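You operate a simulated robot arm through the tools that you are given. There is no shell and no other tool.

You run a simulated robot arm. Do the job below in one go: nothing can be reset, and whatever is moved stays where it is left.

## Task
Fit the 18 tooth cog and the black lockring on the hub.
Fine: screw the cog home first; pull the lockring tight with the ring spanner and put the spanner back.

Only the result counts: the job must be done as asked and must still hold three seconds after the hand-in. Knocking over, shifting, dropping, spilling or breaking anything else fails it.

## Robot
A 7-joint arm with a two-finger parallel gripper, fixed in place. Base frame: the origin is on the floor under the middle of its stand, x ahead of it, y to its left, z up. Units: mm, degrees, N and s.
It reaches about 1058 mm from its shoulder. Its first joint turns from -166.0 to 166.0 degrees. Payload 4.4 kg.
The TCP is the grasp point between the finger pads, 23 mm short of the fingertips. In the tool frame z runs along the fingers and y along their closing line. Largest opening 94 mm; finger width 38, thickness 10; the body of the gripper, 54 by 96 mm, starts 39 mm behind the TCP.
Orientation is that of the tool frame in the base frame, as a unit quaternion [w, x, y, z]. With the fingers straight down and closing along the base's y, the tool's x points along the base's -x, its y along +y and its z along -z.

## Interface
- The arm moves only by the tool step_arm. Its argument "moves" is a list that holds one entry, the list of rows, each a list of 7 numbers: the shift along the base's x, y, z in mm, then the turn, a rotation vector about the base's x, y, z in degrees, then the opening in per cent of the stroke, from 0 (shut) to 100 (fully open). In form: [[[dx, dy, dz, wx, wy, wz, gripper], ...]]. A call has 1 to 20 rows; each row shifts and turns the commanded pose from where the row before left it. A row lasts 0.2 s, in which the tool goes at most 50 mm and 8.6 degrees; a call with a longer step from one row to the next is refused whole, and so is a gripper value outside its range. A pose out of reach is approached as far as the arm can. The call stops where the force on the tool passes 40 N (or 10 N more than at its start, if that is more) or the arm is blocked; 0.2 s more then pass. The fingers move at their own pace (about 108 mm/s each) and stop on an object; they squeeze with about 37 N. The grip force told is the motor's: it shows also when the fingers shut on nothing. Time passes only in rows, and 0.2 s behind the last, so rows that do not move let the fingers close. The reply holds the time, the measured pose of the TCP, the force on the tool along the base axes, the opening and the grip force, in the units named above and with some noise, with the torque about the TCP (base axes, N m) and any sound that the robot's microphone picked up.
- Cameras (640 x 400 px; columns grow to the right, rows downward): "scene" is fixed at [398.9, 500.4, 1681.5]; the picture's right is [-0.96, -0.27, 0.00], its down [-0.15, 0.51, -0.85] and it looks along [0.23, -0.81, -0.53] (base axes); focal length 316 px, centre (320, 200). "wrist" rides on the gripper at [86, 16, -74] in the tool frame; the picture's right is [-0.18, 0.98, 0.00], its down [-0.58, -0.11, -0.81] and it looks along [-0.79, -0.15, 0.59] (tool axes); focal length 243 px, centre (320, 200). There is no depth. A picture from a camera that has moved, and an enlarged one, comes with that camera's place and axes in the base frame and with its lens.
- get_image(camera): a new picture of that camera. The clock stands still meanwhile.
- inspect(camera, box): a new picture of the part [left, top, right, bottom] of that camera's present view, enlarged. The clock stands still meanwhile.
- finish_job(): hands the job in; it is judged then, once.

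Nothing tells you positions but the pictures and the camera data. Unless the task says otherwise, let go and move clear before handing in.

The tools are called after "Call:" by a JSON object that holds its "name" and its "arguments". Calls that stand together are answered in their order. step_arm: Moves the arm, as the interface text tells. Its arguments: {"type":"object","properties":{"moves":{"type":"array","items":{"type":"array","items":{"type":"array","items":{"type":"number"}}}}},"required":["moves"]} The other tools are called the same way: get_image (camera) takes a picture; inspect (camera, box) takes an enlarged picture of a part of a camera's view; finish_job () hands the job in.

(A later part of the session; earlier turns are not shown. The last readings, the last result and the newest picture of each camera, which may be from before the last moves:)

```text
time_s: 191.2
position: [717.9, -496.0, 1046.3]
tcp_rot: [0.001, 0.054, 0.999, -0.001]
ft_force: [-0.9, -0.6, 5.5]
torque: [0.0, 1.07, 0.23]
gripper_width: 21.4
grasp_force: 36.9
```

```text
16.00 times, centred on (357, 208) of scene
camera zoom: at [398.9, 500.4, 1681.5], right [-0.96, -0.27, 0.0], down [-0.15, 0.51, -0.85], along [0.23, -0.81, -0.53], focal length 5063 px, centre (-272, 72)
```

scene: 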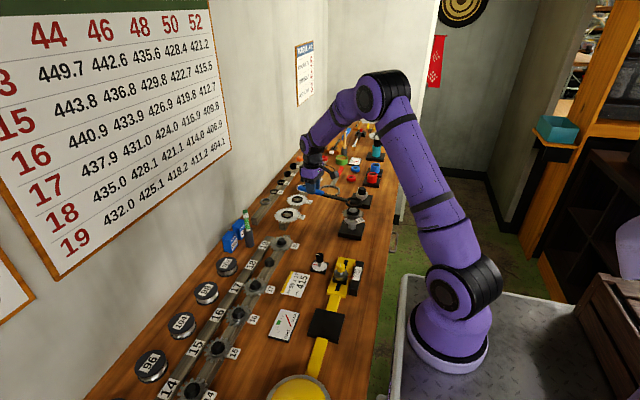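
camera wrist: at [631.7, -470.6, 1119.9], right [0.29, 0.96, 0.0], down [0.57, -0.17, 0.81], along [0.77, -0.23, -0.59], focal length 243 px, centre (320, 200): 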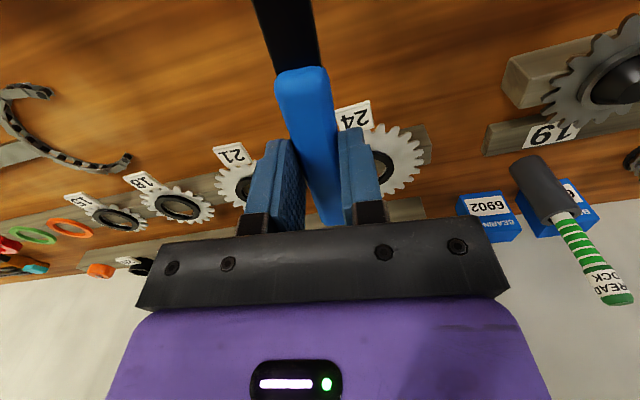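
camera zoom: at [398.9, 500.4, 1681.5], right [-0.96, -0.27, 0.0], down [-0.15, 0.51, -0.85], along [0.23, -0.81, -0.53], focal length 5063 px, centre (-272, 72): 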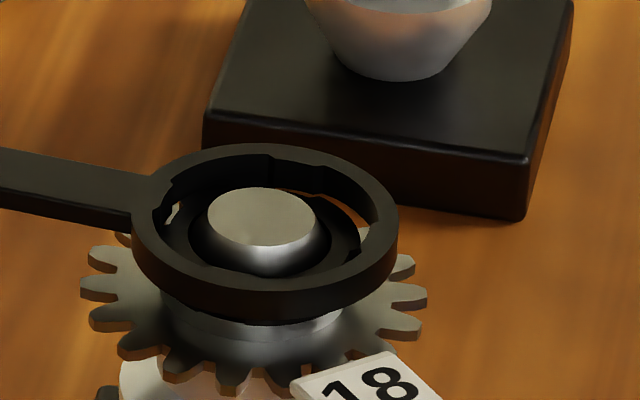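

Zooming in, the far lug is now about 4° past its notch, so the original angle was right and the remaining miss was ~1.7 mm in y. I lift, swing back and shift +y before lowering again.

Call:
{"name": "step_arm", "arguments": {"moves": [[[0, 0, 3, 0, 0, 0, 10], [-0.4, -4, 0, 0, 0, -1.4, 10], [-0.4, -4, 0, 0, 0, -1.4, 10], [-0.3, -2.8, 0, 0, 0, -1.5, 10], [0, 0, 0, 0, 0, 0, 10], [0, 0, 0, 0, 0, 0, 10]]]}}

Call:
{"name": "inspect", "arguments": {"camera": "scene", "box": [346, 201, 368, 215]}}

Call:
{"name": "get_image", "arguments": {"camera": "wrist"}}

```text
time_s: 192.6
position: [717.5, -505.9, 1048.9]
tcp_rot: [-0.001, 0.091, 0.996, -0.001]
ft_force: [0.6, -0.5, -1.4]
torque: [-0.02, -0.06, -0.03]
gripper_width: 21.3
grasp_force: 36.5
```

```text
16.00 times, centred on (357, 208) of scene
camera zoom: at [398.9, 500.4, 1681.5], right [-0.96, -0.27, 0.0], down [-0.15, 0.51, -0.85], along [0.23, -0.81, -0.53], focal length 5063 px, centre (-272, 72)
```

zoom: 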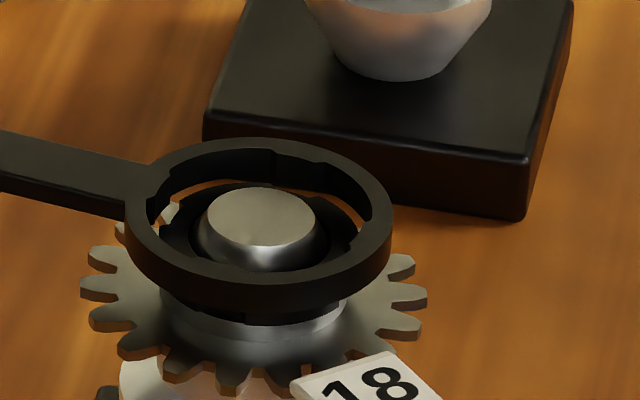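

```text
taken
camera wrist: at [633.2, -475.1, 1122.8], right [0.36, 0.93, 0.0], down [0.55, -0.21, 0.81], along [0.75, -0.29, -0.59], focal length 243 px, centre (320, 200)
```

wrist: 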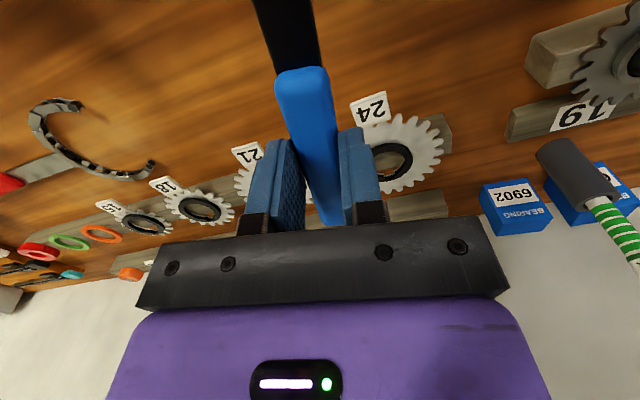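

Call:
{"name": "step_arm", "arguments": {"moves": [[[-1.0, 0.1, 0, 0, 0, 0, 10], [0, 0, -1, 0, 0, 0, 10], [0, 0, 0, 0, 0, 0, 10]]]}}

Call:
{"name": "step_arm", "arguments": {"moves": [[[0, 0, -1, 0, 0, 0, 10], [0, 0, 0, 0, 0, 0, 10]]]}}

Call:
{"name": "step_arm", "arguments": {"moves": [[[0, 0, -1, 0, 0, 0, 10], [0, 0, 0, 0, 0, 0, 10]]]}}

Call:
{"name": "inspect", "arguments": {"camera": "scene", "box": [346, 201, 368, 215]}}

```text
time_s: 193.4
position: [715.9, -504.9, 1048.5]
tcp_rot: [-0.001, 0.092, 0.996, -0.001]
ft_force: [1.3, 0.3, -2.0]
torque: [0.0, -0.01, 0.0]
gripper_width: 21.6
grasp_force: 37.3
```

```text
time_s: 194.0
position: [715.7, -503.9, 1046.7]
tcp_rot: [0.0, 0.091, 0.996, -0.001]
ft_force: [-0.2, 0.2, -1.8]
torque: [-0.05, -0.03, 0.02]
gripper_width: 21.5
grasp_force: 36.8
```

```text
time_s: 194.6
position: [715.0, -505.3, 1046.5]
tcp_rot: [-0.001, 0.091, 0.996, 0.0]
ft_force: [1.4, -0.4, 1.0]
torque: [0.02, 0.3, 0.01]
gripper_width: 21.8
grasp_force: 36.9
```

```text
16.00 times, centred on (357, 208) of scene
camera zoom: at [398.9, 500.4, 1681.5], right [-0.96, -0.27, 0.0], down [-0.15, 0.51, -0.85], along [0.23, -0.81, -0.53], focal length 5063 px, centre (-272, 72)
```

zoom: 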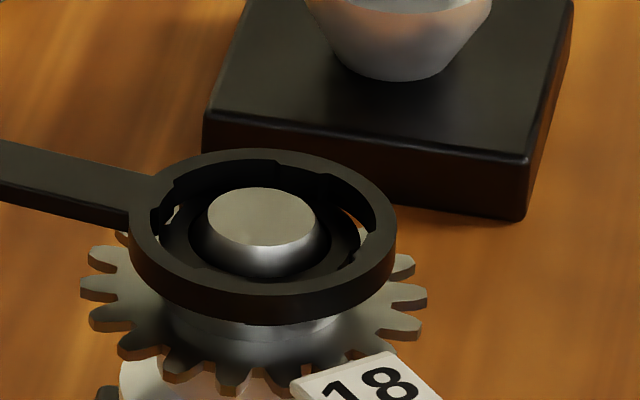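

Call:
{"name": "step_arm", "arguments": {"moves": [[[0, 0, -0.7, 0, 0, 0, 10], [-0.4, -2.9, 0, 0, 0, -1, 10], [0, 0, 0, 0, 0, 0, 10]]]}}

Call:
{"name": "step_arm", "arguments": {"moves": [[[-0.4, -2.9, 0, 0, 0, -1, 10], [0, 0, 0, 0, 0, 0, 10]]]}}

Call:
{"name": "step_arm", "arguments": {"moves": [[[-0.4, -2.9, 0, 0, 0, -1, 10], [0, 0, 0, 0, 0, 0, 10]]]}}

Call:
{"name": "inspect", "arguments": {"camera": "scene", "box": [346, 201, 368, 215]}}

```text
time_s: 195.4
position: [715.5, -507.3, 1044.3]
tcp_rot: [0.0, 0.101, 0.995, 0.0]
ft_force: [0.1, -0.1, 6.2]
torque: [0.15, 1.0, -0.15]
gripper_width: 21.4
grasp_force: 37.3
```

```text
time_s: 196.0
position: [715.7, -510.8, 1045.5]
tcp_rot: [0.0, 0.109, 0.994, -0.001]
ft_force: [0.7, 0.9, 4.2]
torque: [0.18, 0.77, -0.22]
gripper_width: 21.2
grasp_force: 37.1
```

```text
time_s: 196.6
position: [713.1, -514.5, 1045.7]
tcp_rot: [0.0, 0.116, 0.993, -0.002]
ft_force: [0.4, 0.7, 3.2]
torque: [0.14, 0.62, -0.1]
gripper_width: 21.6
grasp_force: 36.8
```

```text
16.00 times, centred on (357, 208) of scene
camera zoom: at [398.9, 500.4, 1681.5], right [-0.96, -0.27, 0.0], down [-0.15, 0.51, -0.85], along [0.23, -0.81, -0.53], focal length 5063 px, centre (-272, 72)
```

zoom: 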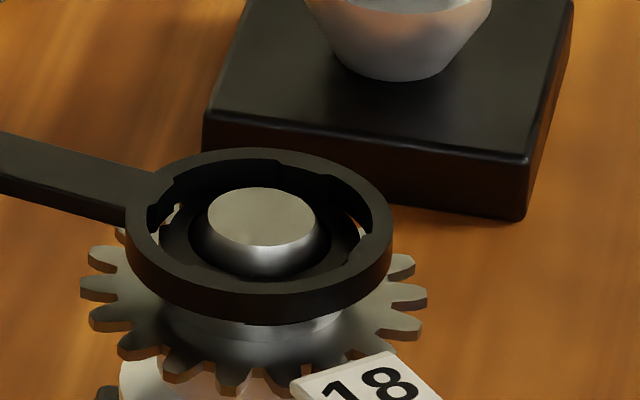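

The lugs still don't drop. I raise the spanner to get a clean, maximum-zoom look at the lockring's notches.

Call:
{"name": "step_arm", "arguments": {"moves": [[[0, 0, 15, 0, 0, 0, 10], [0, 0, 25, 0, 0, 0, 10], [0, 0, 0, 0, 0, 0, 10]]]}}

Call:
{"name": "inspect", "arguments": {"camera": "scene", "box": [346, 203, 366, 217]}}

```text
time_s: 197.4
position: [715.8, -514.1, 1087.1]
tcp_rot: [-0.001, 0.117, 0.993, -0.001]
ft_force: [0.1, 0.0, -1.2]
torque: [-0.01, -0.07, 0.0]
gripper_width: 21.0
grasp_force: 36.5
```

```text
16.00 times, centred on (356, 210) of scene
camera zoom: at [398.9, 500.4, 1681.5], right [-0.96, -0.27, 0.0], down [-0.15, 0.51, -0.85], along [0.23, -0.81, -0.53], focal length 5063 px, centre (-256, 40)
```

zoom: 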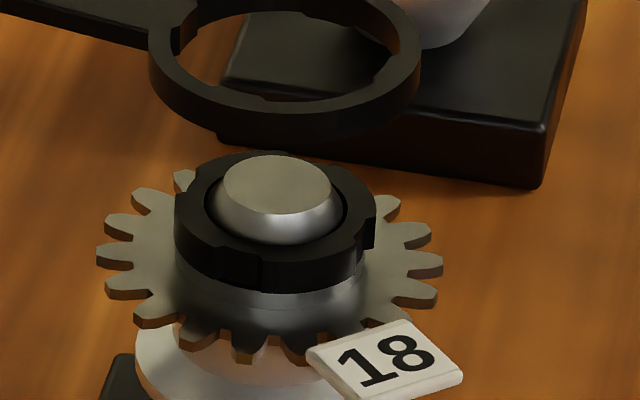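

Call:
{"name": "inspect", "arguments": {"camera": "scene", "box": [344, 193, 368, 209]}}

Call:
{"name": "inspect", "arguments": {"camera": "scene", "box": [346, 205, 366, 218]}}

```text
16.00 times, centred on (356, 201) of scene
camera zoom: at [398.9, 500.4, 1681.5], right [-0.96, -0.27, 0.0], down [-0.15, 0.51, -0.85], along [0.23, -0.81, -0.53], focal length 5063 px, centre (-256, 184)
```

zoom: 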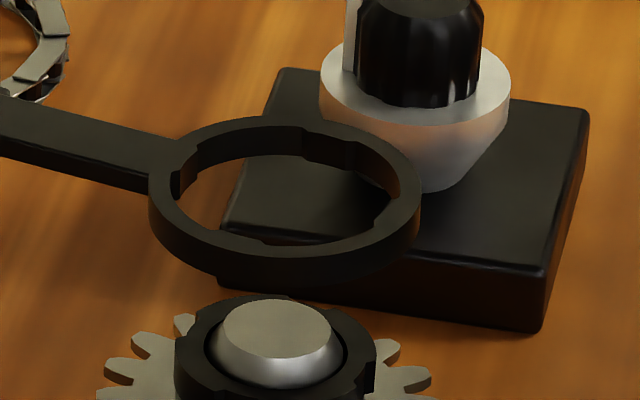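

```text
16.00 times, centred on (356, 212) of scene
camera zoom: at [398.9, 500.4, 1681.5], right [-0.96, -0.27, 0.0], down [-0.15, 0.51, -0.85], along [0.23, -0.81, -0.53], focal length 5063 px, centre (-256, 16)
```

zoom: 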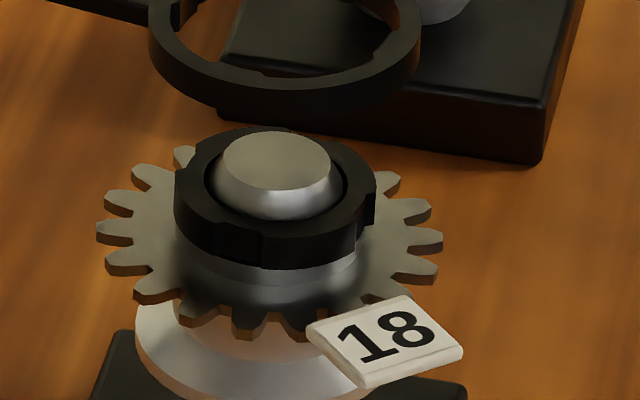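

Combining the wrist and scene views, the notches sit at about -9.5° (mod 90) and the spanner was about 2.5 mm too far +y. I reposition to the computed pose and lower to just above contact for a check.

Call:
{"name": "step_arm", "arguments": {"moves": [[[0.85, 3, 0, 0, 0, 1.5, 10], [0.85, 3, 0, 0, 0, 1.5, 10], [0, 0, -15, 0, 0, 0, 10], [0, 0, -15, 0, 0, 0, 10], [0, 0, -6, 0, 0, 0, 10], [0, 0, 0, 0, 0, 0, 10], [0, 0, 0, 0, 0, 0, 10]]]}}

Call:
{"name": "inspect", "arguments": {"camera": "scene", "box": [346, 201, 368, 215]}}

Call:
{"name": "get_image", "arguments": {"camera": "wrist"}}

```text
time_s: 199.0
position: [715.3, -508.4, 1050.1]
tcp_rot: [0.0, 0.091, 0.996, -0.001]
ft_force: [0.0, -0.4, -1.6]
torque: [-0.02, -0.06, -0.02]
gripper_width: 21.4
grasp_force: 37.2
```

```text
16.00 times, centred on (357, 208) of scene
camera zoom: at [398.9, 500.4, 1681.5], right [-0.96, -0.27, 0.0], down [-0.15, 0.51, -0.85], along [0.23, -0.81, -0.53], focal length 5063 px, centre (-272, 72)
```

zoom: 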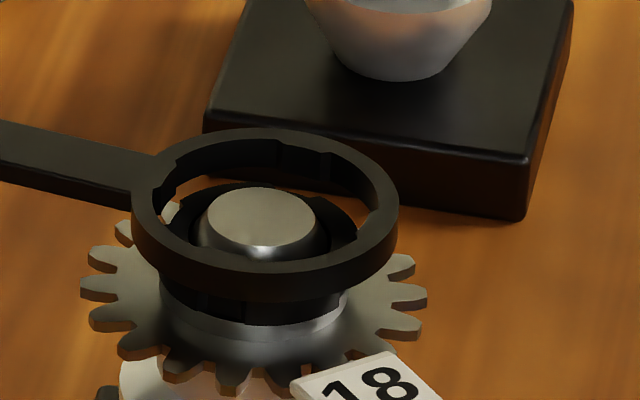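

```text
taken
camera wrist: at [632.4, -478.0, 1123.3], right [0.36, 0.93, 0.0], down [0.55, -0.21, 0.81], along [0.75, -0.29, -0.59], focal length 243 px, centre (320, 200)
```

wrist: 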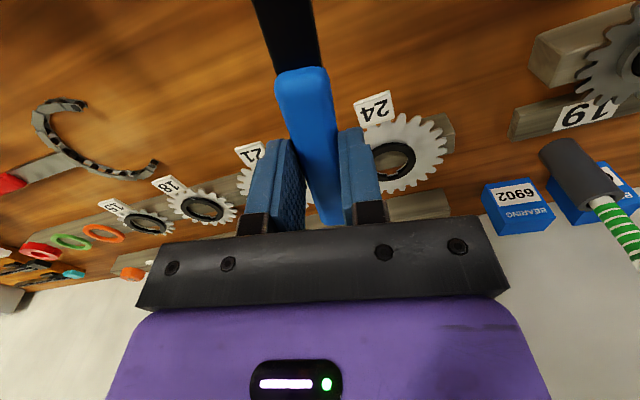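

Call:
{"name": "step_arm", "arguments": {"moves": [[[0.3, 0, -2, 0, 0, 0, 10], [0, 0, -1, 0, 0, 0, 10], [0, 0, 0, 0, 0, 0, 10]]]}}

Call:
{"name": "step_arm", "arguments": {"moves": [[[0, 0, -1, 0, 0, 0, 10], [0, 0, 0, 0, 0, 0, 10]]]}}

Call:
{"name": "step_arm", "arguments": {"moves": [[[0, 0, -1, 0, 0, 0, 10], [0, 0, 0, 0, 0, 0, 10]]]}}

Call:
{"name": "inspect", "arguments": {"camera": "scene", "box": [346, 201, 368, 215]}}

```text
time_s: 199.8
position: [716.8, -506.7, 1045.3]
tcp_rot: [-0.001, 0.091, 0.996, -0.001]
ft_force: [-0.1, 0.5, -2.8]
torque: [0.02, -0.02, 0.0]
gripper_width: 21.5
grasp_force: 36.9
```

```text
time_s: 200.4
position: [715.9, -508.0, 1045.0]
tcp_rot: [-0.001, 0.09, 0.996, -0.001]
ft_force: [-0.2, -0.3, 3.0]
torque: [0.04, 0.61, 0.07]
gripper_width: 21.4
grasp_force: 37.2
```

```text
time_s: 201.0
position: [716.2, -508.3, 1044.5]
tcp_rot: [0.0, 0.091, 0.996, -0.001]
ft_force: [-0.2, -0.8, 6.1]
torque: [0.1, 1.24, 0.11]
gripper_width: 21.1
grasp_force: 37.3
```

```text
16.00 times, centred on (357, 208) of scene
camera zoom: at [398.9, 500.4, 1681.5], right [-0.96, -0.27, 0.0], down [-0.15, 0.51, -0.85], along [0.23, -0.81, -0.53], focal length 5063 px, centre (-272, 72)
```

zoom: 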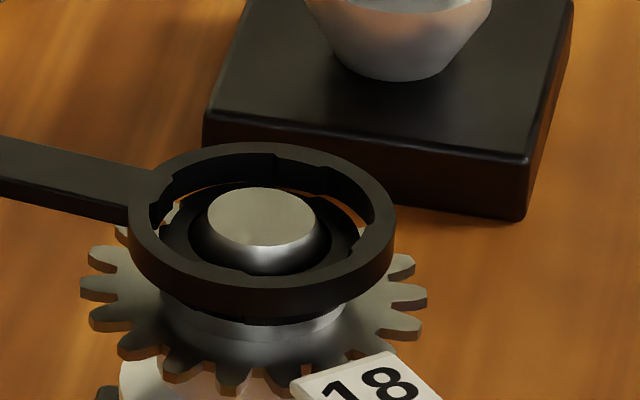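

Call:
{"name": "step_arm", "arguments": {"moves": [[[-0.49, -2.91, 0, 0, 0, -1, 10], [0, 0, 0, 0, 0, 0, 10]]]}}

Call:
{"name": "step_arm", "arguments": {"moves": [[[-0.5, -2.9, 0, 0, 0, -1, 10], [0, 0, 0, 0, 0, 0, 10]]]}}

Call:
{"name": "step_arm", "arguments": {"moves": [[[-0.52, -2.9, 0, 0, 0, -1, 10], [0, 0, 0, 0, 0, 0, 10]]]}}

Call:
{"name": "inspect", "arguments": {"camera": "scene", "box": [346, 201, 368, 215]}}

```text
time_s: 201.6
position: [715.1, -510.3, 1044.6]
tcp_rot: [0.0, 0.1, 0.995, -0.001]
ft_force: [1.5, 1.3, 5.2]
torque: [0.11, 0.87, -0.17]
gripper_width: 21.4
grasp_force: 36.6
```

```text
time_s: 202.2
position: [715.4, -514.9, 1044.5]
tcp_rot: [0.0, 0.108, 0.994, -0.001]
ft_force: [0.9, 0.8, 2.0]
torque: [0.11, 0.59, -0.15]
gripper_width: 21.5
grasp_force: 36.8
```

```text
time_s: 202.8
position: [714.6, -516.6, 1044.4]
tcp_rot: [0.0, 0.116, 0.993, -0.002]
ft_force: [0.6, 0.8, 0.6]
torque: [0.05, 0.16, 0.0]
gripper_width: 21.4
grasp_force: 37.3
```

```text
16.00 times, centred on (357, 208) of scene
camera zoom: at [398.9, 500.4, 1681.5], right [-0.96, -0.27, 0.0], down [-0.15, 0.51, -0.85], along [0.23, -0.81, -0.53], focal length 5063 px, centre (-272, 72)
```

zoom: 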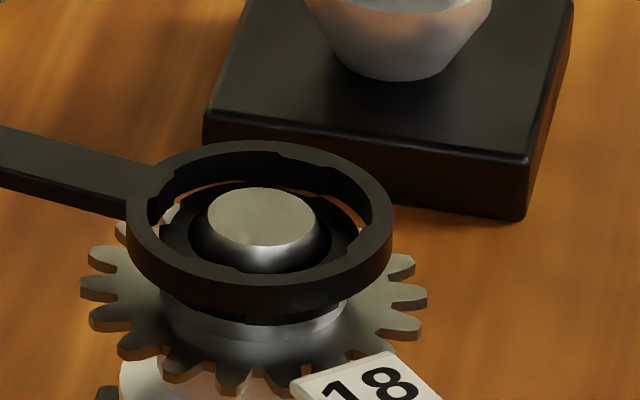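

Call:
{"name": "step_arm", "arguments": {"moves": [[[0, 0, 2, 0, 0, 0, 10], [0, 0, 0, 0, -0.9, 0, 10], [0, 0, 0, 0, 0, 0, 10]]]}}

Call:
{"name": "inspect", "arguments": {"camera": "scene", "box": [346, 201, 368, 215]}}

```text
time_s: 203.6
position: [714.1, -517.8, 1047.1]
tcp_rot: [0.008, 0.117, 0.993, -0.001]
ft_force: [-1.0, 0.1, 4.2]
torque: [0.12, 0.85, 0.03]
gripper_width: 21.3
grasp_force: 37.0
```

```text
16.00 times, centred on (357, 208) of scene
camera zoom: at [398.9, 500.4, 1681.5], right [-0.96, -0.27, 0.0], down [-0.15, 0.51, -0.85], along [0.23, -0.81, -0.53], focal length 5063 px, centre (-272, 72)
```

zoom: 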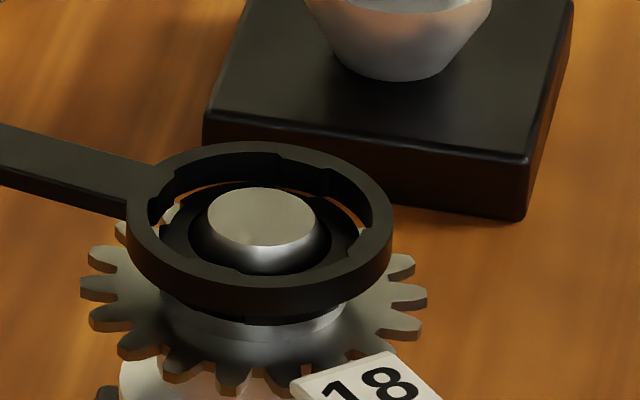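

Call:
{"name": "step_arm", "arguments": {"moves": [[[-0.5, -0.1, 0, 0, 0, 0, 10], [0.32, 1.44, 0, 0, 0, 0.5, 10], [0.3, 1.44, 0, 0, 0, 0.5, 10], [0.29, 1.45, 0, 0, 0, 0.5, 10], [0.28, 1.45, 0, 0, 0, 0.5, 10], [0.27, 1.45, 0, 0, 0, 0.5, 10], [0.25, 1.45, 0, 0, 0, 0.5, 10], [0.24, 1.46, 0, 0, 0, 0.5, 10], [0.23, 1.46, 0, 0, 0, 0.5, 10], [0.22, 1.46, 0, 0, 0, 0.5, 10], [0, 0, 0, 0, 0, 0, 10]]]}}

Call:
{"name": "inspect", "arguments": {"camera": "scene", "box": [346, 201, 368, 215]}}

```text
time_s: 206.0
position: [716.3, -502.6, 1045.8]
tcp_rot: [0.006, 0.078, 0.997, 0.0]
ft_force: [0.5, -0.3, -1.7]
torque: [-0.04, -0.04, 0.0]
gripper_width: 21.3
grasp_force: 37.1
```

```text
16.00 times, centred on (357, 208) of scene
camera zoom: at [398.9, 500.4, 1681.5], right [-0.96, -0.27, 0.0], down [-0.15, 0.51, -0.85], along [0.23, -0.81, -0.53], focal length 5063 px, centre (-272, 72)
```

zoom: 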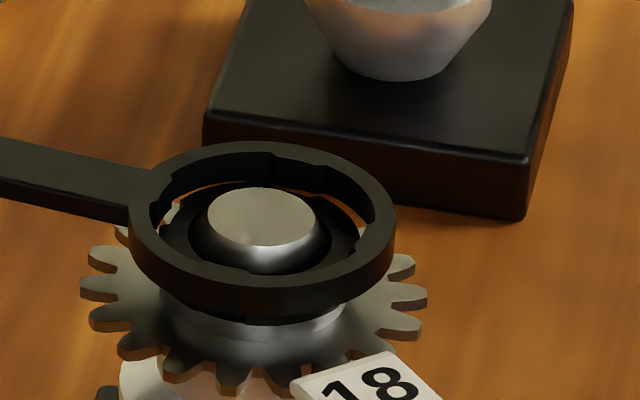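

The contact force vanished at about -9°: the lugs are probably over the notches. I lower carefully.

Call:
{"name": "step_arm", "arguments": {"moves": [[[0, 0, -1, 0, 0, 0, 10], [0, 0, 0, 0, 0, 0, 10]]]}}

Call:
{"name": "step_arm", "arguments": {"moves": [[[0, 0, -1, 0, 0, 0, 10], [0, 0, 0, 0, 0, 0, 10]]]}}

Call:
{"name": "inspect", "arguments": {"camera": "scene", "box": [346, 201, 368, 215]}}

```text
time_s: 206.6
position: [716.5, -503.8, 1045.5]
tcp_rot: [0.008, 0.077, 0.997, 0.0]
ft_force: [0.5, 0.9, 7.1]
torque: [0.06, 1.22, 0.04]
gripper_width: 21.3
grasp_force: 37.0
```

```text
time_s: 207.2
position: [715.6, -504.2, 1043.7]
tcp_rot: [0.007, 0.079, 0.997, 0.001]
ft_force: [1.2, -0.5, 5.6]
torque: [0.05, 1.13, -0.04]
gripper_width: 21.5
grasp_force: 36.9
```

```text
16.00 times, centred on (357, 208) of scene
camera zoom: at [398.9, 500.4, 1681.5], right [-0.96, -0.27, 0.0], down [-0.15, 0.51, -0.85], along [0.23, -0.81, -0.53], focal length 5063 px, centre (-272, 72)
```

zoom: 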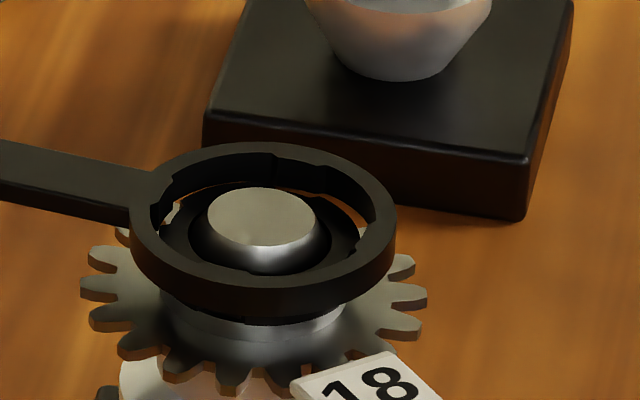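

Call:
{"name": "step_arm", "arguments": {"moves": [[[0, 0, 1.5, 0, 0, 0, 10], [-0.42, -2.92, 0, 0, 0, -1, 10], [-0.42, -2.92, 0, 0, 0, -1, 10], [0, 0, 0, 0, 0, 0, 10]]]}}

Call:
{"name": "inspect", "arguments": {"camera": "scene", "box": [346, 201, 368, 215]}}

Call:
{"name": "get_image", "arguments": {"camera": "wrist"}}

```text
time_s: 208.2
position: [714.9, -509.9, 1046.2]
tcp_rot: [0.007, 0.097, 0.995, 0.001]
ft_force: [0.9, -0.3, -1.5]
torque: [-0.03, -0.09, -0.01]
gripper_width: 21.4
grasp_force: 36.9
```

```text
16.00 times, centred on (357, 208) of scene
camera zoom: at [398.9, 500.4, 1681.5], right [-0.96, -0.27, 0.0], down [-0.15, 0.51, -0.85], along [0.23, -0.81, -0.53], focal length 5063 px, centre (-272, 72)
```

zoom: 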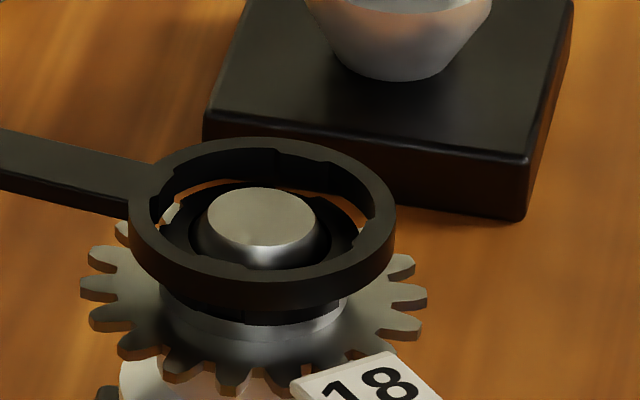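

```text
taken
camera wrist: at [631.4, -478.5, 1118.6], right [0.37, 0.93, 0.01], down [0.54, -0.22, 0.81], along [0.76, -0.3, -0.58], focal length 243 px, centre (320, 200)
```

wrist: 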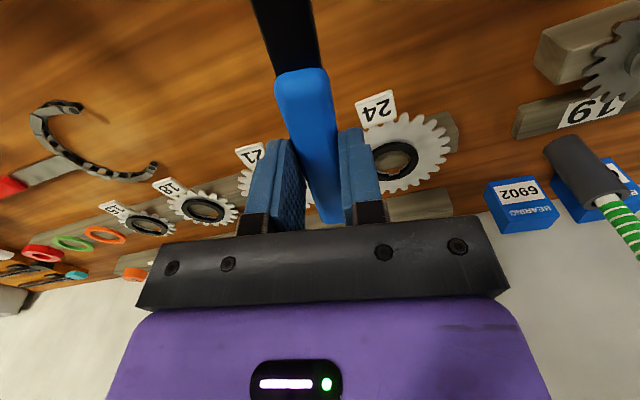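

Call:
{"name": "step_arm", "arguments": {"moves": [[[0, 0, -1.0, 0, 0, 0, 10], [0, 0, -0.7, 0, 0, 0, 10], [0.6, 0, 0, 0, 0, 0, 10], [-0.18, 0.42, 0, 0, 0, 0, 10], [-0.42, 0.18, 0, 0, 0, 0, 10], [-0.42, -0.18, 0, 0, 0, 0, 10], [-0.18, -0.42, 0, 0, 0, 0, 10], [0.18, -0.42, 0, 0, 0, 0, 10], [0.42, -0.18, 0, 0, 0, 0, 10], [0.42, 0.18, 0, 0, 0, 0, 10], [0.18, 0.42, 0, 0, 0, 0, 10], [-0.6, 0, 0, 0, 0, 0, 10], [0, 0, 0, 0, 0, 0, 10]]]}}

Call:
{"name": "inspect", "arguments": {"camera": "scene", "box": [346, 201, 368, 215]}}

```text
time_s: 211.0
position: [716.5, -511.1, 1044.7]
tcp_rot: [0.008, 0.095, 0.995, 0.001]
ft_force: [0.8, -0.5, 1.7]
torque: [0.04, 0.5, 0.08]
gripper_width: 21.1
grasp_force: 37.4
```

```text
16.00 times, centred on (357, 208) of scene
camera zoom: at [398.9, 500.4, 1681.5], right [-0.96, -0.27, 0.0], down [-0.15, 0.51, -0.85], along [0.23, -0.81, -0.53], focal length 5063 px, centre (-272, 72)
```

zoom: 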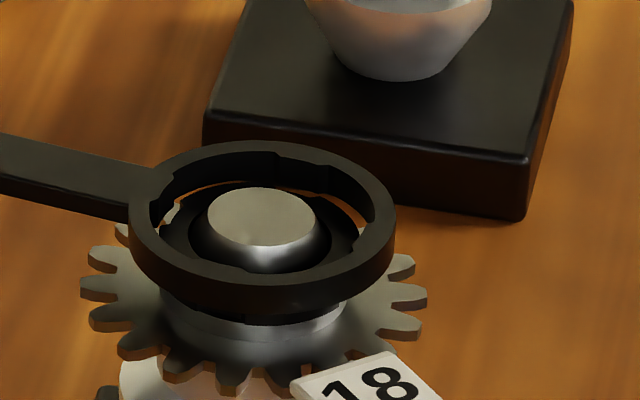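

I'll raise the spanner again and carefully compare lug edges with notch edges in the same scene view.

Call:
{"name": "step_arm", "arguments": {"moves": [[[0, 0, 20, 0, 0, 0, 10], [0, 0, 25, 0, 0, 0, 10], [0, 0, 25, 0, 0, 0, 10], [0, 0, 0, 0, 0, 0, 10], [0, 0, 0, 0, 0, 0, 10]]]}}

Call:
{"name": "inspect", "arguments": {"camera": "scene", "box": [340, 178, 370, 204]}}

Call:
{"name": "inspect", "arguments": {"camera": "scene", "box": [346, 203, 366, 217]}}

```text
time_s: 212.2
position: [715.1, -510.1, 1113.6]
tcp_rot: [0.007, 0.096, 0.995, 0.0]
ft_force: [0.4, -0.9, -0.9]
torque: [-0.02, -0.05, 0.01]
gripper_width: 21.3
grasp_force: 36.8
```

```text
15.38 times, centred on (355, 191) of scene
camera zoom: at [398.9, 500.4, 1681.5], right [-0.96, -0.27, 0.0], down [-0.15, 0.51, -0.85], along [0.23, -0.81, -0.53], focal length 4869 px, centre (-218, 338)
```

zoom: 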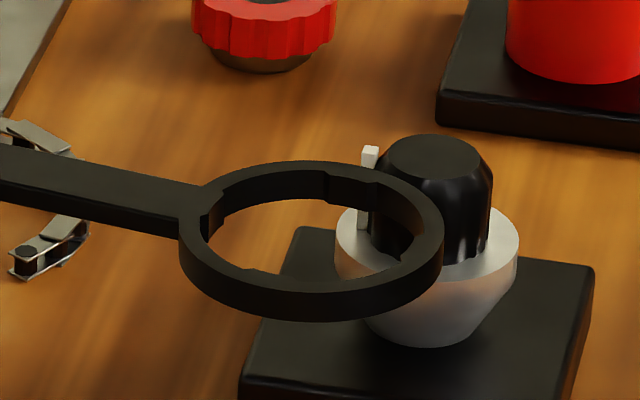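

```text
16.00 times, centred on (356, 210) of scene
camera zoom: at [398.9, 500.4, 1681.5], right [-0.96, -0.27, 0.0], down [-0.15, 0.51, -0.85], along [0.23, -0.81, -0.53], focal length 5063 px, centre (-256, 40)
```

zoom: 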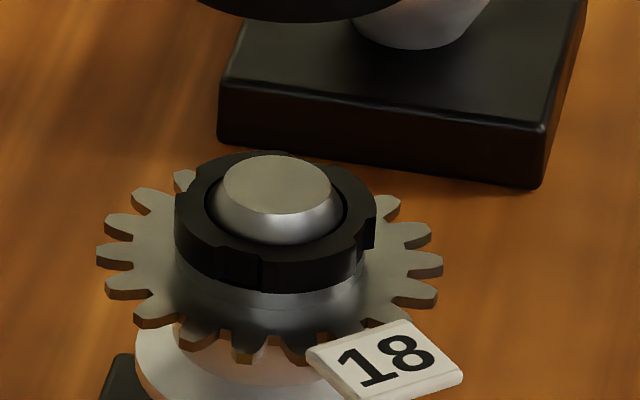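

Call:
{"name": "step_arm", "arguments": {"moves": [[[0, 0, -25, 0, 0, 0, 10], [0, 0, -25, 0, 0, 0, 10], [0, 0, -15, 0, 0, 0, 10], [0, 0, -3, 0, 0, 0, 10], [0, 0, 0, 0, 0, 0, 10]]]}}

Call:
{"name": "inspect", "arguments": {"camera": "scene", "box": [346, 201, 368, 215]}}

```text
time_s: 213.4
position: [716.2, -509.8, 1046.7]
tcp_rot: [0.006, 0.096, 0.995, 0.0]
ft_force: [0.2, 0.6, -2.0]
torque: [0.0, -0.06, 0.01]
gripper_width: 21.4
grasp_force: 37.0
```

```text
16.00 times, centred on (357, 208) of scene
camera zoom: at [398.9, 500.4, 1681.5], right [-0.96, -0.27, 0.0], down [-0.15, 0.51, -0.85], along [0.23, -0.81, -0.53], focal length 5063 px, centre (-272, 72)
```

zoom: 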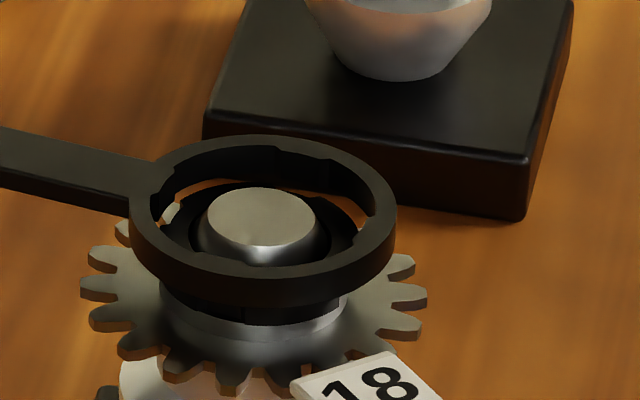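

Call:
{"name": "step_arm", "arguments": {"moves": [[[0.5, 0, -1.5, 0, 0, 0, 10], [0, 0, -1.0, 0, 0, 0, 10], [0, 0, -0.4, 0, 0, 0, 10], [0, 0, 0, 0, 0, 0, 10]]]}}

Call:
{"name": "step_arm", "arguments": {"moves": [[[0.25, 1.45, 0, 0, 0, 0.5, 10], [0.25, 1.45, 0, 0, 0, 0.5, 10], [0.25, 1.45, 0, 0, 0, 0.5, 10], [0.25, 1.45, 0, 0, 0, 0.5, 10], [-0.25, -1.45, 0, 0, 0, -0.5, 10], [-0.25, -1.45, 0, 0, 0, -0.5, 10], [-0.25, -1.45, 0, 0, 0, -0.5, 10], [-0.25, -1.45, 0, 0, 0, -0.5, 10], [-0.28, -1.45, 0, 0, 0, -0.5, 10], [-0.28, -1.45, 0, 0, 0, -0.5, 10], [-0.28, -1.45, 0, 0, 0, -0.5, 10], [-0.28, -1.45, 0, 0, 0, -0.5, 10], [0, 0, 0, 0, 0, 0, 10]]]}}

Call:
{"name": "inspect", "arguments": {"camera": "scene", "box": [346, 201, 368, 215]}}

```text
time_s: 214.4
position: [716.1, -509.9, 1043.2]
tcp_rot: [0.008, 0.095, 0.995, 0.0]
ft_force: [0.2, -2.1, 7.6]
torque: [0.12, 1.2, 0.1]
gripper_width: 21.4
grasp_force: 37.3
```

```text
time_s: 217.2
position: [714.6, -516.1, 1043.7]
tcp_rot: [0.007, 0.114, 0.993, 0.0]
ft_force: [0.9, -0.1, -0.4]
torque: [0.0, 0.18, 0.0]
gripper_width: 21.1
grasp_force: 36.8
```

```text
16.00 times, centred on (357, 208) of scene
camera zoom: at [398.9, 500.4, 1681.5], right [-0.96, -0.27, 0.0], down [-0.15, 0.51, -0.85], along [0.23, -0.81, -0.53], focal length 5063 px, centre (-272, 72)
```

zoom: 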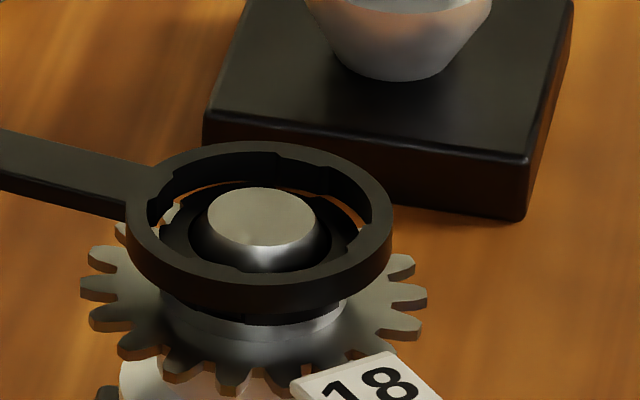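

Call:
{"name": "get_image", "arguments": {"camera": "wrist"}}

Call:
{"name": "inspect", "arguments": {"camera": "scene", "box": [310, 185, 370, 220]}}

```text
taken
camera wrist: at [631.9, -481.3, 1116.0], right [0.4, 0.92, 0.01], down [0.53, -0.24, 0.81], along [0.75, -0.32, -0.58], focal length 243 px, centre (320, 200)
```

wrist: 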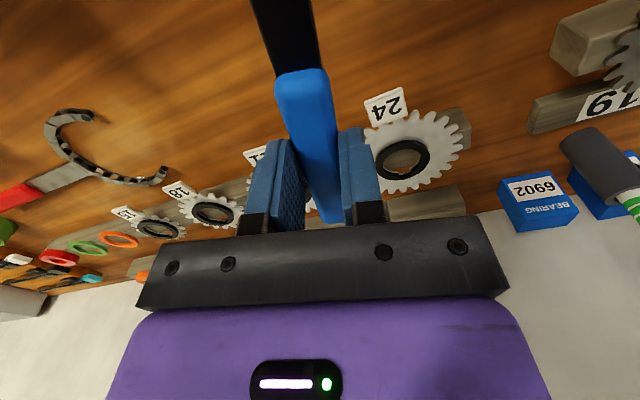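

```text
10.67 times, centred on (340, 202) of scene
camera zoom: at [398.9, 500.4, 1681.5], right [-0.96, -0.27, 0.0], down [-0.15, 0.51, -0.85], along [0.23, -0.81, -0.53], focal length 3376 px, centre (107, 173)
```

zoom: 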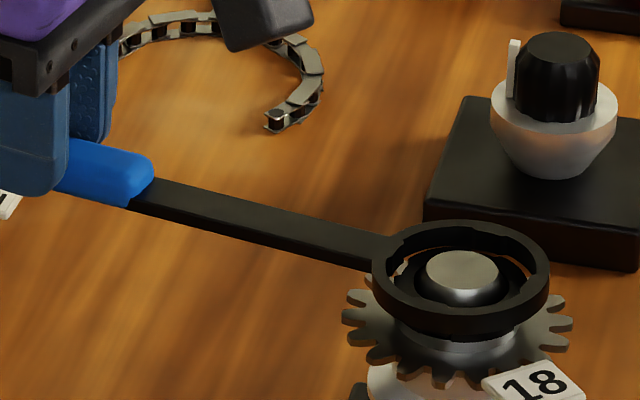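

The handle has pitched about 1.6° in the grip from pressing. I lift, level the spanner, set it to -11.5° and re-centre it before the next try.

Call:
{"name": "step_arm", "arguments": {"moves": [[[0, 0, 6, 0, 0, 0, 10], [-0.4, 0, 0, -0.36, -1.56, 0, 10], [0.5, 2.4, 0, 0, 0, 0.8, 10], [0.5, 2.4, 0, 0, 0, 0.8, 10], [0, 0, 0, 0, 0, 0, 10], [0, 0, 0, 0, 0, 0, 10]]]}}

Call:
{"name": "inspect", "arguments": {"camera": "scene", "box": [346, 201, 368, 215]}}

Call:
{"name": "get_image", "arguments": {"camera": "wrist"}}

```text
time_s: 218.6
position: [716.0, -509.5, 1048.4]
tcp_rot: [0.02, 0.099, 0.995, -0.002]
ft_force: [0.3, 0.3, -1.6]
torque: [-0.01, -0.04, -0.01]
gripper_width: 21.1
grasp_force: 37.1
```

```text
16.00 times, centred on (357, 208) of scene
camera zoom: at [398.9, 500.4, 1681.5], right [-0.96, -0.27, 0.0], down [-0.15, 0.51, -0.85], along [0.23, -0.81, -0.53], focal length 5063 px, centre (-272, 72)
```

zoom: 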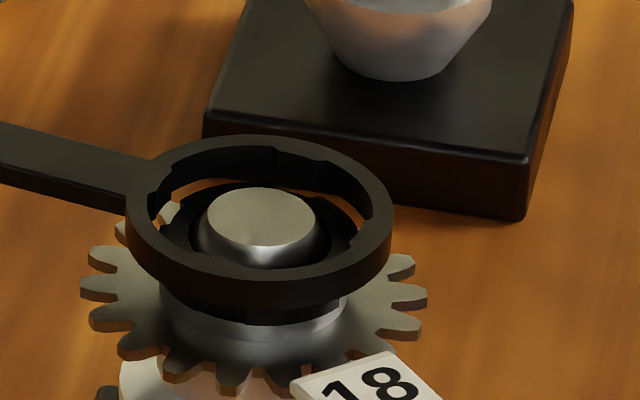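

```text
taken
camera wrist: at [629.5, -478.3, 1119.9], right [0.37, 0.93, 0.01], down [0.51, -0.22, 0.83], along [0.77, -0.3, -0.56], focal length 243 px, centre (320, 200)
```

wrist: 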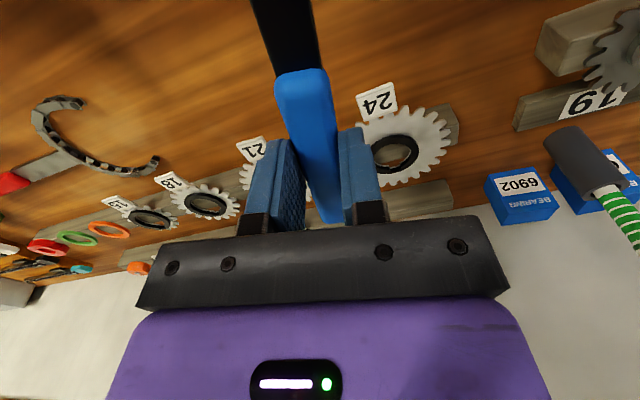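

Call:
{"name": "step_arm", "arguments": {"moves": [[[-0.4, 0, -1, 0, 0, 0, 10], [0, 0, -0.8, 0, 0, 0, 10], [0, 0, 0, 0, 0, 0, 10]]]}}

Call:
{"name": "step_arm", "arguments": {"moves": [[[0, 0, -0.6, 0, 0, 0, 10], [0, 0, 0, 0, 0, 0, 10]]]}}

Call:
{"name": "inspect", "arguments": {"camera": "scene", "box": [346, 201, 368, 215]}}

```text
time_s: 219.4
position: [715.3, -510.4, 1047.9]
tcp_rot: [0.021, 0.099, 0.995, -0.001]
ft_force: [0.0, 0.7, -1.5]
torque: [0.03, -0.02, 0.0]
gripper_width: 21.5
grasp_force: 37.0
```

```text
time_s: 220.0
position: [715.6, -510.0, 1047.7]
tcp_rot: [0.022, 0.098, 0.995, -0.001]
ft_force: [1.6, 0.3, 5.9]
torque: [0.11, 1.13, -0.11]
gripper_width: 21.4
grasp_force: 36.8
```

```text
16.00 times, centred on (357, 208) of scene
camera zoom: at [398.9, 500.4, 1681.5], right [-0.96, -0.27, 0.0], down [-0.15, 0.51, -0.85], along [0.23, -0.81, -0.53], focal length 5063 px, centre (-272, 72)
```

zoom: 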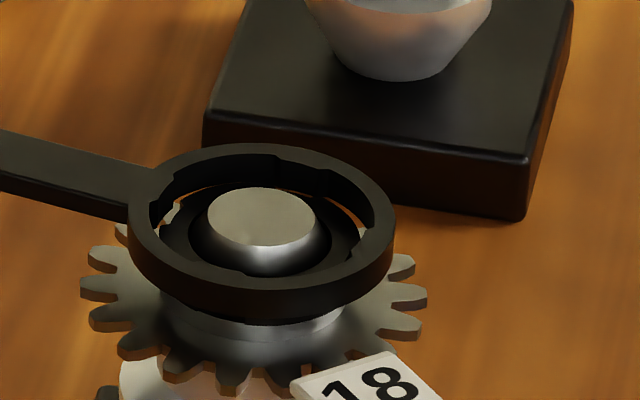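

Call:
{"name": "step_arm", "arguments": {"moves": [[[-0.17, -0.87, 0, 0, 0, -0.3, 10], [-0.17, -0.87, 0, 0, 0, -0.3, 10], [-0.17, -0.87, 0, 0, 0, -0.3, 10], [-0.17, -0.87, 0, 0, 0, -0.3, 10], [-0.17, -0.87, 0, 0, 0, -0.3, 10], [0, 0, 0, 0, 0, 0, 10]]]}}

Call:
{"name": "step_arm", "arguments": {"moves": [[[0.17, 0.87, 0, 0, 0, 0.3, 10], [0.17, 0.87, 0, 0, 0, 0.3, 10], [0.17, 0.87, 0, 0, 0, 0.3, 10], [0.17, 0.87, 0, 0, 0, 0.3, 10], [0.17, 0.87, 0, 0, 0, 0.3, 10], [0.17, 0.87, 0, 0, 0, 0.3, 10], [0.16, 0.87, 0, 0, 0, 0.3, 10], [0.16, 0.87, 0, 0, 0, 0.3, 10], [0.16, 0.87, 0, 0, 0, 0.3, 10], [0.16, 0.87, 0, 0, 0, 0.3, 10], [0, 0, 0, 0, 0, 0, 10]]]}}

Call:
{"name": "inspect", "arguments": {"camera": "scene", "box": [346, 201, 368, 215]}}

```text
time_s: 221.4
position: [714.1, -514.5, 1046.6]
tcp_rot: [0.021, 0.112, 0.993, -0.001]
ft_force: [0.9, 1.7, 2.1]
torque: [0.09, 0.5, -0.18]
gripper_width: 21.5
grasp_force: 37.4
```

```text
time_s: 223.8
position: [716.7, -506.4, 1047.1]
tcp_rot: [0.021, 0.086, 0.996, -0.001]
ft_force: [0.5, 0.0, 0.0]
torque: [0.01, 0.13, 0.01]
gripper_width: 21.4
grasp_force: 37.3
```

```text
16.00 times, centred on (357, 208) of scene
camera zoom: at [398.9, 500.4, 1681.5], right [-0.96, -0.27, 0.0], down [-0.15, 0.51, -0.85], along [0.23, -0.81, -0.53], focal length 5063 px, centre (-272, 72)
```

zoom: 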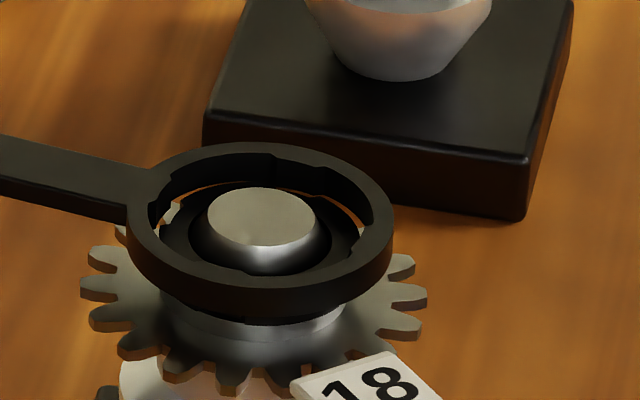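

The lugs still won't enter, so I need the ring's true centre. I'll probe it by touch: lift 1.5 mm and gently nudge the ring sideways against the nose in opposite directions.

Call:
{"name": "step_arm", "arguments": {"moves": [[[0, 0, 1.5, 0, 0, 0, 10], [2.5, -0.43, 0, 0, 0, 0, 10], [2.5, -0.43, 0, 0, 0, 0, 10], [0, 0, 0, 0, 0, 0, 10]]]}}

Call:
{"name": "step_arm", "arguments": {"moves": [[[1, -0.17, 0, 0, 0, 0, 10], [0, 0, 0, 0, 0, 0, 10]]]}}

Call:
{"name": "step_arm", "arguments": {"moves": [[[1, -0.17, 0, 0, 0, 0, 10], [0, 0, 0, 0, 0, 0, 10]]]}}

```text
time_s: 224.8
position: [722.0, -506.0, 1048.8]
tcp_rot: [0.021, 0.085, 0.996, 0.0]
ft_force: [0.3, 0.8, -1.2]
torque: [-0.01, -0.09, -0.04]
gripper_width: 21.7
grasp_force: 37.2
```

```text
time_s: 225.4
position: [722.4, -506.6, 1049.1]
tcp_rot: [0.02, 0.086, 0.996, 0.0]
ft_force: [0.4, 0.8, -1.9]
torque: [-0.01, -0.06, 0.04]
gripper_width: 21.7
grasp_force: 37.0
```

```text
time_s: 226.0
position: [723.9, -506.7, 1047.9]
tcp_rot: [0.022, 0.086, 0.996, -0.001]
ft_force: [-0.7, 0.1, -1.7]
torque: [0.01, -0.06, 0.02]
gripper_width: 21.2
grasp_force: 37.1
```

Call:
{"name": "step_arm", "arguments": {"moves": [[[1, -0.17, 0, 0, 0, 0, 10], [0, 0, 0, 0, 0, 0, 10]]]}}

Call:
{"name": "step_arm", "arguments": {"moves": [[[1, -0.17, 0, 0, 0, 0, 10], [0, 0, 0, 0, 0, 0, 10]]]}}

Call:
{"name": "inspect", "arguments": {"camera": "scene", "box": [346, 201, 368, 215]}}

```text
time_s: 226.6
position: [724.0, -507.4, 1047.4]
tcp_rot: [0.022, 0.086, 0.996, -0.001]
ft_force: [0.2, -0.1, -0.9]
torque: [-0.04, -0.04, -0.01]
gripper_width: 21.3
grasp_force: 37.2
```

```text
time_s: 227.2
position: [724.0, -507.3, 1048.4]
tcp_rot: [0.021, 0.086, 0.996, -0.001]
ft_force: [-0.1, -0.5, -3.3]
torque: [-0.01, -0.11, 0.02]
gripper_width: 21.5
grasp_force: 36.8
```

```text
16.00 times, centred on (357, 208) of scene
camera zoom: at [398.9, 500.4, 1681.5], right [-0.96, -0.27, 0.0], down [-0.15, 0.51, -0.85], along [0.23, -0.81, -0.53], focal length 5063 px, centre (-272, 72)
```

zoom: 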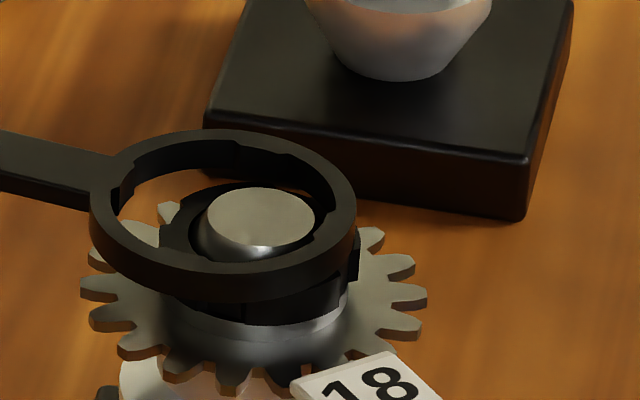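

Call:
{"name": "step_arm", "arguments": {"moves": [[[0.7, -0.12, 0, 0, 0, 0, 10], [0, 0, 0, 0, 0, 0, 10]]]}}

Call:
{"name": "step_arm", "arguments": {"moves": [[[0.7, -0.12, 0, 0, 0, 0, 10], [0, 0, 0, 0, 0, 0, 10]]]}}

Call:
{"name": "step_arm", "arguments": {"moves": [[[0.7, -0.12, 0, 0, 0, 0, 10], [0, 0, 0, 0, 0, 0, 10]]]}}

```text
time_s: 227.8
position: [724.4, -507.1, 1048.6]
tcp_rot: [0.021, 0.085, 0.996, 0.0]
ft_force: [-0.4, 1.0, -2.0]
torque: [-0.03, -0.07, -0.02]
gripper_width: 21.0
grasp_force: 36.9
```

```text
time_s: 228.4
position: [726.0, -507.7, 1049.0]
tcp_rot: [0.021, 0.086, 0.996, -0.001]
ft_force: [-0.1, 1.0, -1.6]
torque: [0.0, -0.03, 0.03]
gripper_width: 21.4
grasp_force: 37.6
```

```text
time_s: 229.0
position: [727.5, -508.2, 1046.4]
tcp_rot: [0.021, 0.086, 0.996, -0.001]
ft_force: [-3.7, 1.1, -1.0]
torque: [-0.02, 0.22, -0.04]
gripper_width: 21.4
grasp_force: 36.7
```

Call:
{"name": "get_image", "arguments": {"camera": "wrist"}}

Call:
{"name": "inspect", "arguments": {"camera": "scene", "box": [346, 201, 368, 215]}}

Call:
{"name": "step_arm", "arguments": {"moves": [[[-5, 0.86, 0, 0, 0, 0, 10], [-5, 0.86, 0, 0, 0, 0, 10], [-5, 0.86, 0, 0, 0, 0, 10], [-4, 0.7, 0, 0, 0, 0, 10], [0, 0, 0, 0, 0, 0, 10]]]}}

```text
taken
camera wrist: at [640.1, -478.1, 1118.6], right [0.35, 0.94, 0.01], down [0.52, -0.2, 0.83], along [0.78, -0.28, -0.56], focal length 243 px, centre (320, 200)
```

wrist: 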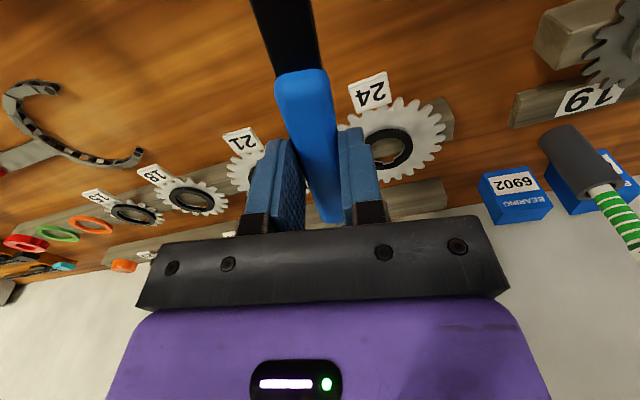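

```text
16.00 times, centred on (357, 208) of scene
camera zoom: at [398.9, 500.4, 1681.5], right [-0.96, -0.27, 0.0], down [-0.15, 0.51, -0.85], along [0.23, -0.81, -0.53], focal length 5063 px, centre (-272, 72)
```

zoom: 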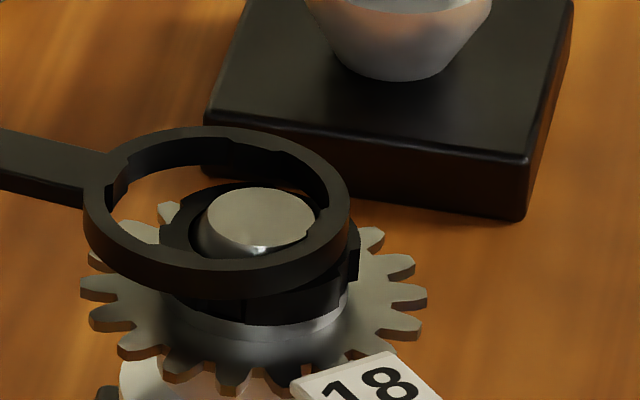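

```text
time_s: 230.2
position: [709.1, -504.8, 1048.8]
tcp_rot: [0.021, 0.086, 0.996, 0.0]
ft_force: [1.1, 0.4, -1.3]
torque: [0.0, -0.07, 0.01]
gripper_width: 21.6
grasp_force: 36.8
```

Call:
{"name": "step_arm", "arguments": {"moves": [[[-1, 0.17, 0, 0, 0, 0, 10], [0, 0, 0, 0, 0, 0, 10]]]}}

Call:
{"name": "step_arm", "arguments": {"moves": [[[-0.7, 0.12, 0, 0, 0, 0, 10], [0, 0, 0, 0, 0, 0, 10]]]}}

Call:
{"name": "step_arm", "arguments": {"moves": [[[-0.7, 0.12, 0, 0, 0, 0, 10], [0, 0, 0, 0, 0, 0, 10]]]}}

Call:
{"name": "inspect", "arguments": {"camera": "scene", "box": [346, 201, 368, 215]}}

```text
time_s: 230.8
position: [707.5, -505.1, 1048.0]
tcp_rot: [0.022, 0.085, 0.996, -0.001]
ft_force: [2.4, -0.1, -0.3]
torque: [-0.02, 0.03, 0.09]
gripper_width: 21.2
grasp_force: 37.2
```

```text
time_s: 231.4
position: [705.7, -504.3, 1049.1]
tcp_rot: [0.022, 0.085, 0.996, -0.001]
ft_force: [7.7, -2.5, 1.4]
torque: [-0.01, 0.31, 0.35]
gripper_width: 21.5
grasp_force: 37.0
```

```text
time_s: 232.0
position: [707.2, -505.4, 1048.6]
tcp_rot: [0.022, 0.085, 0.996, -0.001]
ft_force: [11.0, -5.4, 4.4]
torque: [-0.07, 0.45, 0.58]
gripper_width: 21.1
grasp_force: 36.6
```

```text
16.00 times, centred on (357, 208) of scene
camera zoom: at [398.9, 500.4, 1681.5], right [-0.96, -0.27, 0.0], down [-0.15, 0.51, -0.85], along [0.23, -0.81, -0.53], focal length 5063 px, centre (-272, 72)
```

zoom: 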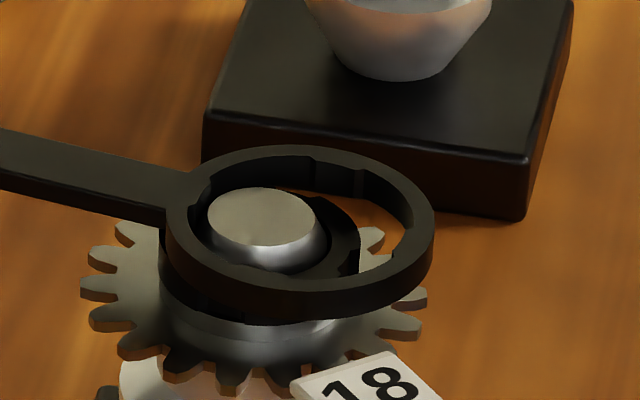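

Touch probing shows the handle-side lug reaches deeper, so the ring must sit about 1.3 mm further toward the handle than its outline suggests, which matches the contact lever I kept seeing. I recentre along the handle and probe across it.

Call:
{"name": "step_arm", "arguments": {"moves": [[[5, -0.86, 0, 0, 0, 0, 10], [5, -0.86, 0, 0, 0, 0, 10], [1.6, -0.28, 0, 0, 0, 0, 10], [0, 0, 0, 0, 0, 0, 10]]]}}

Call:
{"name": "step_arm", "arguments": {"moves": [[[0.6, 3.5, 0, 0, 0, 0, 10], [0.6, 3.5, 0, 0, 0, 0, 10], [0, 0, 0, 0, 0, 0, 10]]]}}

Call:
{"name": "step_arm", "arguments": {"moves": [[[0.17, 1, 0, 0, 0, 0, 10], [0, 0, 0, 0, 0, 0, 10]]]}}

Call:
{"name": "step_arm", "arguments": {"moves": [[[0.13, 0.7, 0, 0, 0, 0, 10], [0, 0, 0, 0, 0, 0, 10]]]}}

Call:
{"name": "step_arm", "arguments": {"moves": [[[0.13, 0.7, 0, 0, 0, 0, 10], [0, 0, 0, 0, 0, 0, 10]]]}}

```text
time_s: 233.0
position: [716.2, -506.1, 1047.5]
tcp_rot: [0.021, 0.086, 0.996, -0.001]
ft_force: [0.3, -1.3, -1.3]
torque: [-0.01, -0.1, 0.02]
gripper_width: 21.5
grasp_force: 36.4
```

```text
time_s: 233.8
position: [719.6, -500.5, 1047.5]
tcp_rot: [0.021, 0.087, 0.996, -0.001]
ft_force: [-0.4, -0.8, -2.3]
torque: [-0.03, -0.07, 0.06]
gripper_width: 21.3
grasp_force: 37.3
```

```text
time_s: 234.4
position: [718.5, -499.2, 1048.3]
tcp_rot: [0.021, 0.085, 0.996, 0.0]
ft_force: [-2.0, -2.1, -0.7]
torque: [-0.07, 0.16, 0.54]
gripper_width: 21.5
grasp_force: 36.6
```

```text
time_s: 235.0
position: [719.4, -496.9, 1048.5]
tcp_rot: [0.021, 0.086, 0.996, -0.002]
ft_force: [-2.8, -5.0, 0.0]
torque: [-0.09, 0.22, 0.8]
gripper_width: 21.1
grasp_force: 36.9
```

```text
time_s: 235.6
position: [718.2, -496.9, 1048.3]
tcp_rot: [0.02, 0.086, 0.996, -0.001]
ft_force: [-4.0, -5.0, 2.3]
torque: [-0.13, 0.63, 1.02]
gripper_width: 21.4
grasp_force: 36.8
```

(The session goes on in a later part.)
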